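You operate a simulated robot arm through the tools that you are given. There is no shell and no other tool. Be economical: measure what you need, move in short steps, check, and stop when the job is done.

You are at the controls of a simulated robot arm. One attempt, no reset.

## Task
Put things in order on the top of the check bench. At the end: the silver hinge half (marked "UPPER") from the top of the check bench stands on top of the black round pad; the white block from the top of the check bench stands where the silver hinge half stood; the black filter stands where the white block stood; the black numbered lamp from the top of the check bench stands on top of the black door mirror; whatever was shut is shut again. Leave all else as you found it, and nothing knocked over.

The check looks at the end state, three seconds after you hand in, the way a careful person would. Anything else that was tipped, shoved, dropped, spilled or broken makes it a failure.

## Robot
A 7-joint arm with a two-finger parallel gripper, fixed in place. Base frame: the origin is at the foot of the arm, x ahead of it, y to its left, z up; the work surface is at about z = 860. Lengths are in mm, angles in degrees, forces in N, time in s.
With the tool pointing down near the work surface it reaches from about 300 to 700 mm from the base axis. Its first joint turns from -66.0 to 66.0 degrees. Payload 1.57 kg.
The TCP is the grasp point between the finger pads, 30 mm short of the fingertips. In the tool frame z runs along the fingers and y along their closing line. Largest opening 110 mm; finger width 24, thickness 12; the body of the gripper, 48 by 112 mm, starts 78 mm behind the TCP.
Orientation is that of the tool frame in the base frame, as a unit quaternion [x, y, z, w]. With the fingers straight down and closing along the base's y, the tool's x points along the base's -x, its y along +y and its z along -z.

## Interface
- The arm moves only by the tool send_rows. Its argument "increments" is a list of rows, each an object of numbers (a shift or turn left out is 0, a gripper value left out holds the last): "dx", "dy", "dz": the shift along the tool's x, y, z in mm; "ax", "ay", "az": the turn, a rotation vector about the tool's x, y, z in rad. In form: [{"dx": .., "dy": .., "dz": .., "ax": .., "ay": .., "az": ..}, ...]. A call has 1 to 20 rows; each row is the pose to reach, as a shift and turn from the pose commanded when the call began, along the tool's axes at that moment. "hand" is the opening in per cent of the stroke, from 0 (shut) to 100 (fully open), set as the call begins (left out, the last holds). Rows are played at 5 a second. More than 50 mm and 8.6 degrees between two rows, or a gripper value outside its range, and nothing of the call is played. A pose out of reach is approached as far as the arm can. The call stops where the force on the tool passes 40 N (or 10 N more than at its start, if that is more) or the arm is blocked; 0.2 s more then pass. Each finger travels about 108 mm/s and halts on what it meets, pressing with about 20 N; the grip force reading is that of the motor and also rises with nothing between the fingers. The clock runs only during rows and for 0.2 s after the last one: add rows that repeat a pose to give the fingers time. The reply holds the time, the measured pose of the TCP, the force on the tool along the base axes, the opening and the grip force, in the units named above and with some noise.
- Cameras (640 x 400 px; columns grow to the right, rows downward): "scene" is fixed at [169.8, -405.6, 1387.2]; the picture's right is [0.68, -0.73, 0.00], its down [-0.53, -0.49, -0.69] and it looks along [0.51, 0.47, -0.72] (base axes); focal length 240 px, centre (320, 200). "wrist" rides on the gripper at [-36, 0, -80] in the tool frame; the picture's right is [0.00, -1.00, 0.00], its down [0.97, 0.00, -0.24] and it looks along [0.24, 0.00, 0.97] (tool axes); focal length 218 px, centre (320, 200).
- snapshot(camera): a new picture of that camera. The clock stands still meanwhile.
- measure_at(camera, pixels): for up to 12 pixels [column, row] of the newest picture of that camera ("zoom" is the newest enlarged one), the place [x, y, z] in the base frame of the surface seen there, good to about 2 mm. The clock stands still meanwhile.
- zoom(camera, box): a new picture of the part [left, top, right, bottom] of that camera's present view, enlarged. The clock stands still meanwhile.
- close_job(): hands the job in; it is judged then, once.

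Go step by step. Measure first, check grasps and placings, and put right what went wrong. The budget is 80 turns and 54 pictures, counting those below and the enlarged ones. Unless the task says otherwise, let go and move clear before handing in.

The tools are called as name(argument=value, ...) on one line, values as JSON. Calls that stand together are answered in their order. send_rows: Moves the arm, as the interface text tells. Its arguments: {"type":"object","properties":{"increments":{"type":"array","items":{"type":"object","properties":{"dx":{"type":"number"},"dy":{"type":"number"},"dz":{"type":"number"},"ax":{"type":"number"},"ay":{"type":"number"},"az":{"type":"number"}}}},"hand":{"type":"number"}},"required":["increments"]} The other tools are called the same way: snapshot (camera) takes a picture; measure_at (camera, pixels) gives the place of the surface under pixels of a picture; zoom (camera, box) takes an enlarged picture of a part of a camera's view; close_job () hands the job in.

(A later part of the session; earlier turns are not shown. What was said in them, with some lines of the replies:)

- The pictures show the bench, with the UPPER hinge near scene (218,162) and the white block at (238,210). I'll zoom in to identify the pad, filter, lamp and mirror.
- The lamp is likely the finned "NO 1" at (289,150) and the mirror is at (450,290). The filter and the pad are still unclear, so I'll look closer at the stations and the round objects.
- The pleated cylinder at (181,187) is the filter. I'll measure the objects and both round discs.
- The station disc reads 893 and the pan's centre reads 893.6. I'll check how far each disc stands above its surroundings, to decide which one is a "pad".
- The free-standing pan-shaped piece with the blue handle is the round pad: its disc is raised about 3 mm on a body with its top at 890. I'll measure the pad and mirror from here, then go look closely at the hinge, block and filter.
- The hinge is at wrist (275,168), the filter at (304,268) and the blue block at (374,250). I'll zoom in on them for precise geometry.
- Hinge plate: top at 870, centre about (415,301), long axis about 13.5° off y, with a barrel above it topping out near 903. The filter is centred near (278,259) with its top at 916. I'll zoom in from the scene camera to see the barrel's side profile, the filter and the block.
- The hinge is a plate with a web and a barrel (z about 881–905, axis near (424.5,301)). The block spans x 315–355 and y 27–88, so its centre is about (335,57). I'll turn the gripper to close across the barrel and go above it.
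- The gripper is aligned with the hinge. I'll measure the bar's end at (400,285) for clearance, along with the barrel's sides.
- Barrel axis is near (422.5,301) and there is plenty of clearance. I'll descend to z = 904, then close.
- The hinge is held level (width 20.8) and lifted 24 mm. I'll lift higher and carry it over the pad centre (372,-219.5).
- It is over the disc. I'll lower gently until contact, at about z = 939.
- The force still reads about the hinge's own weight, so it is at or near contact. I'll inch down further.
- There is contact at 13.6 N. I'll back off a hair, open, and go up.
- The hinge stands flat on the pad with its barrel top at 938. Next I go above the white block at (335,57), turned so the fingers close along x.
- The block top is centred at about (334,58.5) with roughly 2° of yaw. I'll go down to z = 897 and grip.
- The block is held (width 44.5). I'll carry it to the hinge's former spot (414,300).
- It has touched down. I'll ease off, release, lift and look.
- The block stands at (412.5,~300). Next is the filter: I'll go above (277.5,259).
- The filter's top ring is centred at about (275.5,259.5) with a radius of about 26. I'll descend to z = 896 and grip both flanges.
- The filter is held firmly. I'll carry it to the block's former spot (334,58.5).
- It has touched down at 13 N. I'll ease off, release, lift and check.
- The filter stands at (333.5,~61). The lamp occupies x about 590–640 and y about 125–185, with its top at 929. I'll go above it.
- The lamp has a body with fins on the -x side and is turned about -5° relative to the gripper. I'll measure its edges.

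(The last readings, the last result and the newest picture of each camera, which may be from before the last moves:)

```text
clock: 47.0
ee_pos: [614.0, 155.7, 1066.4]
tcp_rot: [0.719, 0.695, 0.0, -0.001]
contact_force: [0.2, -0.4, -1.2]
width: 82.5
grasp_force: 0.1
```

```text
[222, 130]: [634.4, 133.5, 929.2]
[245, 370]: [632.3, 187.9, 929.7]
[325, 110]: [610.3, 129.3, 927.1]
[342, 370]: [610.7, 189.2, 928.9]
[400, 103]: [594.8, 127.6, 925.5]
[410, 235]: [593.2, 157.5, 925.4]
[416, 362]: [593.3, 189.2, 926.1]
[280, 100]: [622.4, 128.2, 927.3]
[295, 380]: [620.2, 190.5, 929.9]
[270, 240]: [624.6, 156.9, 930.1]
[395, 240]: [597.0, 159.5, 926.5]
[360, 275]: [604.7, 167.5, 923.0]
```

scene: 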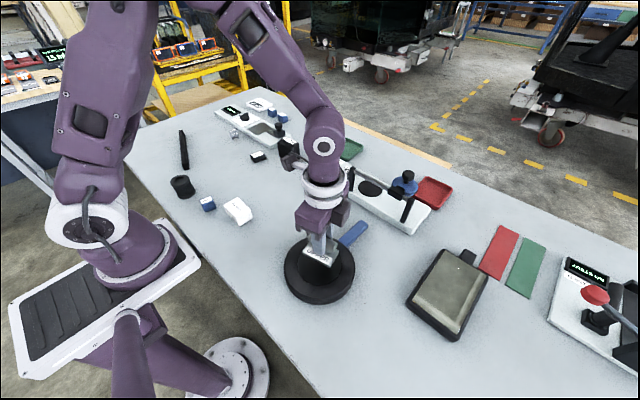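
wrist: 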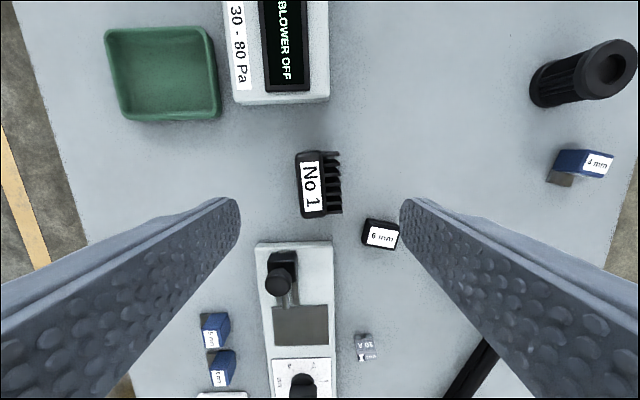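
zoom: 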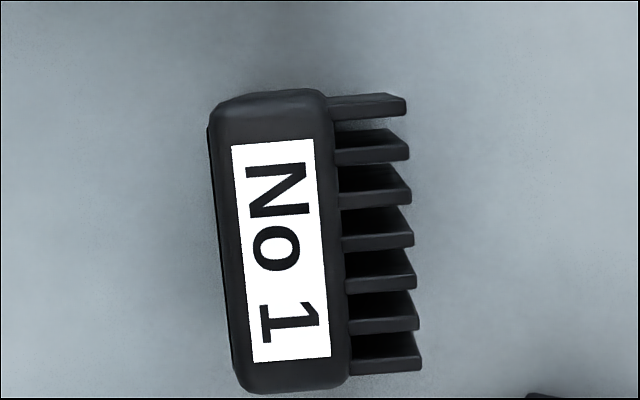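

The lamp centre is (614.3,159.5), about 43.5 mm across, with 1.7° of yaw. I'll descend and grip at z = 903.

send_rows(increments=[{"dx": 4.5, "dy": -0.9, "dz": 40, "az": -0.067}, {"dx": 4.5, "dy": -0.9, "dz": 80, "az": -0.067}, {"dx": 4.5, "dy": -0.9, "dz": 120, "az": -0.067}, {"dx": 4.5, "dy": -0.9, "dz": 150, "az": -0.067}, {"dx": 4.5, "dy": -0.9, "dz": 162, "az": -0.067}, {"dx": 4.5, "dy": -0.9, "dz": 162, "az": -0.067}])

send_rows(hand=0, increments=[{"dz": 0}, {"dz": 0}, {"dz": 0}, {"dz": 0}])

send_rows(increments=[{"dz": -10}, {"dz": -40}, {"dz": -80}, {"dz": -110}, {"dz": -110}])

snapshot(camera="scene")

snapshot(camera="wrist")

```text
clock: 48.4
ee_pos: [613.9, 160.0, 902.0]
tcp_rot: [0.696, 0.718, 0.0, 0.0]
contact_force: [-0.6, -0.5, 0.0]
width: 82.4
grasp_force: 0.0
```

```text
clock: 49.4
ee_pos: [613.6, 160.4, 904.4]
tcp_rot: [0.696, 0.718, 0.0, 0.001]
contact_force: [0.5, -0.3, -0.2]
width: 45.2
grasp_force: 20.3
```

```text
clock: 50.6
ee_pos: [614.7, 159.1, 1013.6]
tcp_rot: [0.695, 0.719, 0.0, 0.0]
contact_force: [-0.3, 0.4, -3.8]
width: 44.8
grasp_force: 20.4
```

```text
19 pictures are left
```

scene: 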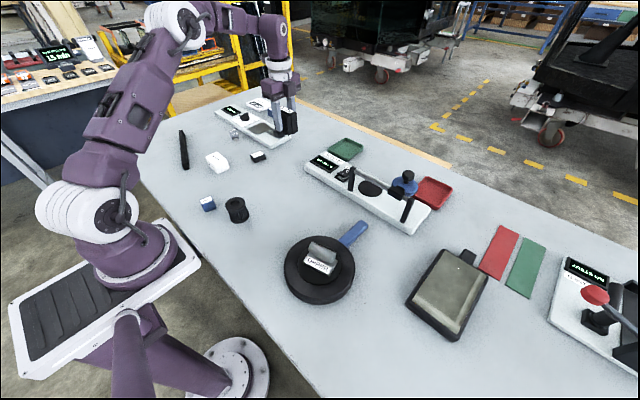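

```text
18 pictures are left
```

wrist: 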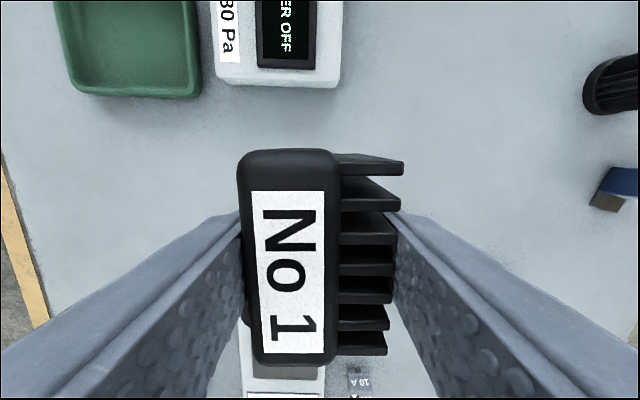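

The lamp is held (width 44.8). I'll carry it on a path inside the blower station, over to the mirror at (500,-455), and stay high.

send_rows(increments=[{"dx": -13.7, "dy": -36.5, "dz": -10}, {"dx": -27.4, "dy": -73, "dz": -20}, {"dx": -41.1, "dy": -109.5, "dz": -30}, {"dx": -54.8, "dy": -146.1, "dz": -30}, {"dx": -94.8, "dy": -147.4, "dz": -30}, {"dx": -134.8, "dy": -148.7, "dz": -30}, {"dx": -174.7, "dy": -150, "dz": -30}, {"dx": -214.7, "dy": -151.3, "dz": -30}, {"dx": -254.7, "dy": -152.6, "dz": -30}, {"dx": -294.6, "dy": -153.9, "dz": -30}, {"dx": -334.6, "dy": -155.2, "dz": -30}, {"dx": -374.6, "dy": -156.5, "dz": -30}, {"dx": -414.5, "dy": -157.8, "dz": -30}, {"dx": -454.5, "dy": -159.1, "dz": -30}, {"dx": -493.5, "dy": -152.9, "dz": -30}, {"dx": -532.5, "dy": -146.6, "dz": -30}, {"dx": -571.5, "dy": -140.4, "dz": -30}, {"dx": -610.4, "dy": -134.2, "dz": -30}, {"dx": -610.4, "dy": -134.2, "dz": -30}])

snapshot(camera="scene")

snapshot(camera="wrist")

```text
clock: 54.6
ee_pos: [472.0, -430.4, 1044.4]
tcp_rot: [0.696, 0.718, 0.0, 0.0]
contact_force: [-0.9, -0.2, -3.8]
width: 45.2
grasp_force: 20.5
out of reach, approached as far as the arm can: row 18, 19
```

```text
17 pictures are left
```

scene: 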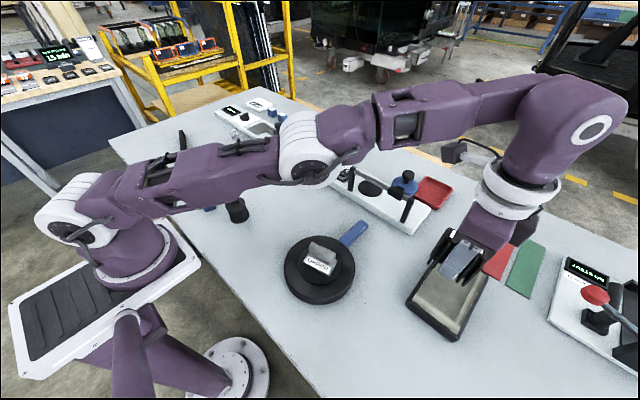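

```text
16 pictures are left
```

wrist: 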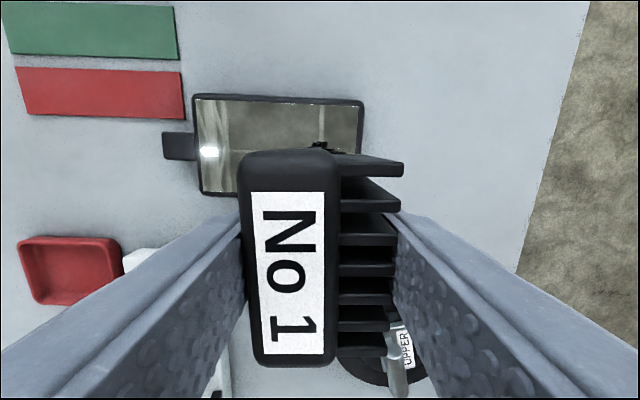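

At this height the arm stopped at (472,-430), r about 639. It should reach further lower down, so I'll descend 60 mm and see where it settles.

send_rows(increments=[{"dz": 20}, {"dz": 40}, {"dz": 60}, {"dz": 60}])

```text
clock: 55.6
ee_pos: [473.9, -430.2, 983.3]
tcp_rot: [0.695, 0.719, 0.0, 0.0]
contact_force: [0.4, -0.6, -3.9]
width: 45.1
grasp_force: 20.0
```

The commanded pose was clamped to (472.7,-430). Now I'll move out to (495,-455) at z = 963.

send_rows(increments=[{"dz": 10}, {"dz": 20}, {"dx": -9, "dy": 7, "dz": 20}, {"dx": -18, "dy": 15, "dz": 20}, {"dx": -25.4, "dy": 21.5, "dz": 20}, {"dx": -25.4, "dy": 21.5, "dz": 20}])

zoom(camera="scene", box=[390, 210, 530, 350])

snapshot(camera="wrist")

```text
clock: 57.0
ee_pos: [479.4, -440.1, 964.2]
tcp_rot: [0.696, 0.718, 0.0, 0.0]
contact_force: [0.3, -0.7, -2.9]
width: 44.8
grasp_force: 20.5
out of reach, approached as far as the arm can: row 4, 5, 6
```

```text
2.86 times, centred on (460, 280) of scene
```

zoom: 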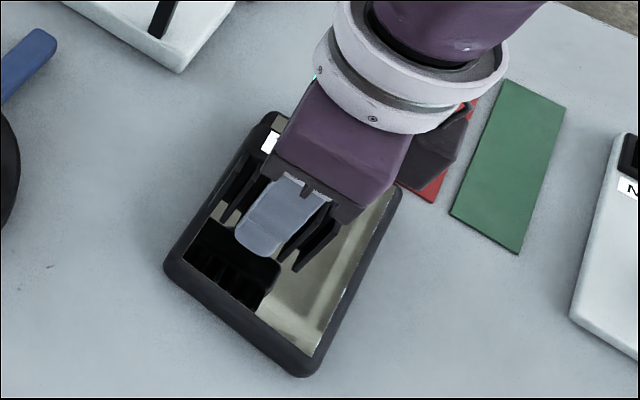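

```text
14 pictures are left
```

wrist: 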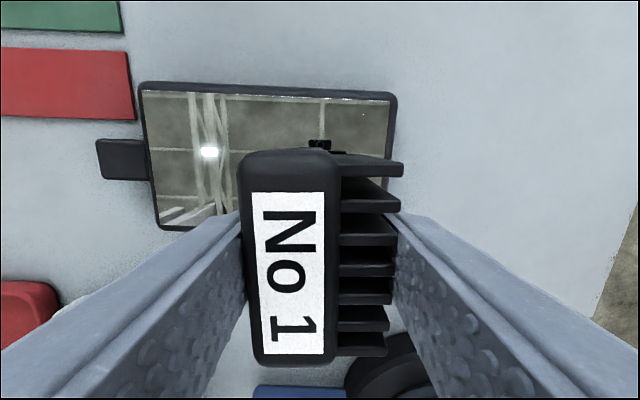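

The arm stopped at (479.4,-440), r about 651. I'll measure the mirror's outline to pick a fully supported spot in reach.

measure_at(camera="wrist", pixels=[[388, 102], [388, 150], [380, 125], [146, 95], [165, 222], [200, 222], [230, 215], [250, 95], [355, 110], [148, 150], [392, 95], [215, 205]])

send_rows(increments=[{"dx": -6, "dy": -6}, {"dx": -12.1, "dy": -12.4}, {"dx": -12.1, "dy": -12.4, "dz": 10}, {"dx": -12.1, "dy": -12.4, "dz": 20}, {"dx": -12.1, "dy": -12.4, "dz": 20}])

```text
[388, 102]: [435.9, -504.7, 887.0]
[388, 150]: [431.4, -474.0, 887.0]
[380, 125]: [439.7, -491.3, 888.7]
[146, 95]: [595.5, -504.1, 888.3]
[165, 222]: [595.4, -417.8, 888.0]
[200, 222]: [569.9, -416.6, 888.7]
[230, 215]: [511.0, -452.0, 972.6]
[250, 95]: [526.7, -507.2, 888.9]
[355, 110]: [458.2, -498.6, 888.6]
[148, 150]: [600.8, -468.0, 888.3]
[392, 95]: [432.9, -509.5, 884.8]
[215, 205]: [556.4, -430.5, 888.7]
```

```text
clock: 58.2
ee_pos: [466.9, -451.9, 944.6]
tcp_rot: [0.696, 0.718, 0.0, 0.0]
contact_force: [-0.2, 0.3, -3.6]
width: 45.0
grasp_force: 20.2
```

The mirror spans x 432–603 and y -412 to -510, so (467,-452) already works. I'll try for slightly further in at (480,-456).

send_rows(increments=[{"dx": -1.5, "dy": 4}, {"dx": -3, "dy": 8}, {"dx": -4.4, "dy": 11.9}, {"dx": -4.4, "dy": 11.9}])

```text
clock: 59.2
ee_pos: [472.4, -451.1, 939.3]
tcp_rot: [0.695, 0.719, 0.0, -0.01]
contact_force: [-0.1, 0.4, -3.1]
width: 45.1
grasp_force: 20.1
out of reach, approached as far as the arm can: row 3
```

That is the limit: the arm tilted by about 1°. I'll pull back 6 mm and check that it is level.

send_rows(increments=[{"dy": -4, "dz": -3}, {"dy": -7, "dz": -3}, {"dy": -7, "dz": -3}])

```text
clock: 60.0
ee_pos: [472.8, -456.9, 947.5]
tcp_rot: [0.696, 0.718, 0.0, 0.0]
contact_force: [-0.1, 0.5, -3.6]
width: 44.9
grasp_force: 20.2
```

It is level at (473,-456.5), and the lamp footprint there lies well inside the mirror. I'll lower to about z = 933.

send_rows(increments=[{"dz": 5}, {"dz": 9}, {"dz": 11}, {"dz": 12}, {"dz": 13}, {"dz": 13}])

```text
clock: 61.4
ee_pos: [473.6, -456.4, 934.6]
tcp_rot: [0.695, 0.719, -0.001, 0.0]
contact_force: [0.6, 0.8, -2.9]
width: 44.9
grasp_force: 20.3
```

send_rows(increments=[{"dz": 0.5}, {"dz": 1}, {"dz": 1.5}, {"dz": 1.5}])

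```text
clock: 62.4
ee_pos: [472.4, -456.6, 932.3]
tcp_rot: [0.696, 0.718, 0.0, 0.0]
contact_force: [0.6, 0.0, -3.9]
width: 45.1
grasp_force: 20.4
```

send_rows(increments=[{"dz": 0.5}, {"dz": 1}, {"dz": 1.2}, {"dz": 1.2}])

```text
clock: 63.4
ee_pos: [472.2, -456.2, 932.3]
tcp_rot: [0.696, 0.718, 0.0, -0.001]
contact_force: [-0.2, -1.3, -2.8]
width: 44.9
grasp_force: 20.2
```

send_rows(increments=[{"dz": 0.5}, {"dz": 1}, {"dz": 1.2}, {"dz": 1.2}])

zoom(camera="scene", box=[395, 230, 505, 340])

```text
clock: 64.4
ee_pos: [473.2, -455.9, 931.7]
tcp_rot: [0.696, 0.718, 0.001, 0.001]
contact_force: [-1.1, 1.3, 12.1]
width: 44.7
grasp_force: 20.5
```

```text
3.64 times, centred on (450, 285) of scene
```

zoom: 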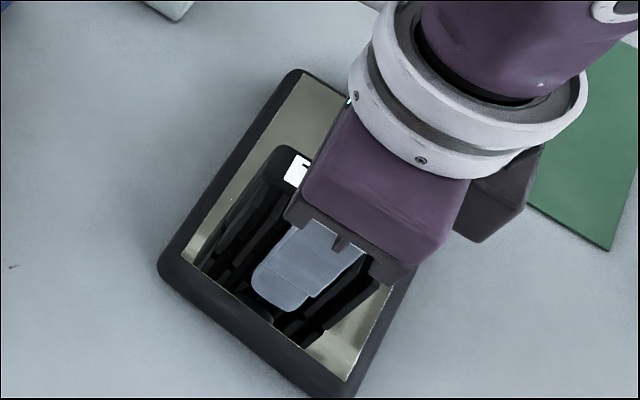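

It has touched down at 12 N. I'll ease off and release. Then I'll slide along the lamp toward +y, parallel to the pads, to come within reach limits before rising.

send_rows(increments=[{"dz": -0.6}, {"dz": -0.6}])

send_rows(hand=80, increments=[{"dz": 0}, {"dz": 0}, {"dz": 0}, {"dz": 0}])

send_rows(increments=[{"dx": 8, "dz": -2}, {"dx": 18, "dz": -5}, {"dx": 30, "dz": -10}, {"dx": 30, "dz": -30}, {"dx": 30, "dz": -60}, {"dx": 30, "dz": -85}, {"dx": 30, "dz": -85}])

```text
clock: 65.0
ee_pos: [473.3, -455.4, 932.5]
tcp_rot: [0.696, 0.718, 0.0, 0.001]
contact_force: [0.0, 1.0, 9.3]
width: 44.9
grasp_force: 20.4
```

```text
clock: 66.0
ee_pos: [473.5, -456.5, 932.0]
tcp_rot: [0.696, 0.718, 0.0, 0.0]
contact_force: [-0.1, 1.0, -1.1]
width: 87.8
grasp_force: 0.0
```

```text
clock: 67.6
ee_pos: [472.3, -428.7, 1016.3]
tcp_rot: [0.696, 0.718, 0.0, 0.0]
contact_force: [-1.1, 0.0, -0.6]
width: 88.1
grasp_force: 0.1
```

The gripper is clear above the lamp. I'll retreat over the bench interior and review the whole scene.

send_rows(increments=[{"dx": 20, "dy": -20, "dz": -40}, {"dx": 50, "dy": -40, "dz": -70}, {"dx": 90, "dy": -50, "dz": -90}, {"dx": 135, "dy": -50, "dz": -110}, {"dx": 180, "dy": -50, "dz": -110}, {"dx": 225, "dy": -50, "dz": -110}, {"dx": 270, "dy": -50, "dz": -110}, {"dx": 315, "dy": -50, "dz": -110}, {"dx": 360, "dy": -50, "dz": -110}, {"dx": 405, "dy": -50, "dz": -110}, {"dx": 450, "dy": -50, "dz": -110}, {"dx": 490, "dy": -50, "dz": -110}, {"dx": 490, "dy": -50, "dz": -110}])

snapshot(camera="scene")

zoom(camera="scene", box=[390, 210, 530, 350])

zoom(camera="scene", box=[150, 90, 360, 310])

```text
clock: 70.4
ee_pos: [403.7, 61.4, 1125.6]
tcp_rot: [0.696, 0.718, 0.0, 0.0]
contact_force: [0.4, -0.5, -0.2]
width: 88.1
grasp_force: 0.1
```

```text
12 pictures are left
```

scene: 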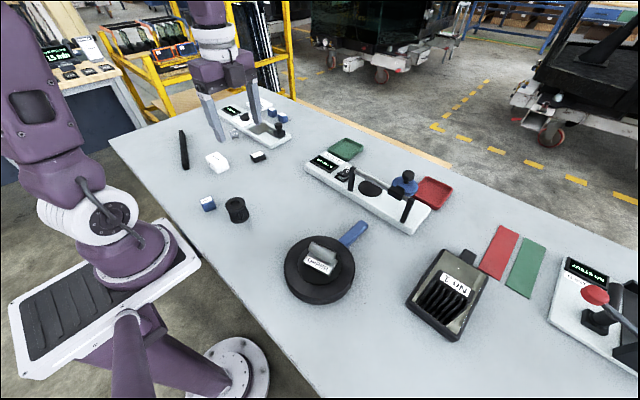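

```text
2.86 times, centred on (460, 280) of scene
```

zoom: 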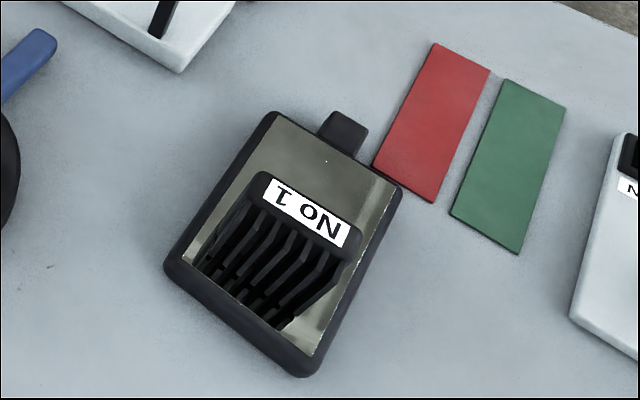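

```text
1.82 times, centred on (255, 200) of scene
```

zoom: 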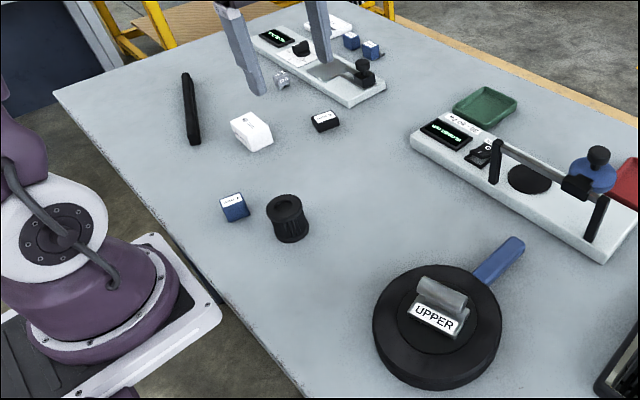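

All four items are standing in their places and nothing else has been disturbed. Nothing had been opened, so there is nothing to shut. I'm handing in.

close_job()

```text
The job is handed in.
```

I handed the job in with all four items placed and standing, and the last pictures showed nothing else moved or tipped. I took "black round pad" to be the round black piece with the blue handle; the blower station also has a black disc.

- **Hinge half:** it stands on the round piece's raised disc.
- **White block:** it stands where the hinge was.
- **Filter:** it stands where the white block was.
- **Lamp:** it stands on the door mirror, toward the end nearer the arm, because the arm couldn't reach the middle.

I opened nothing, so there was nothing to shut.
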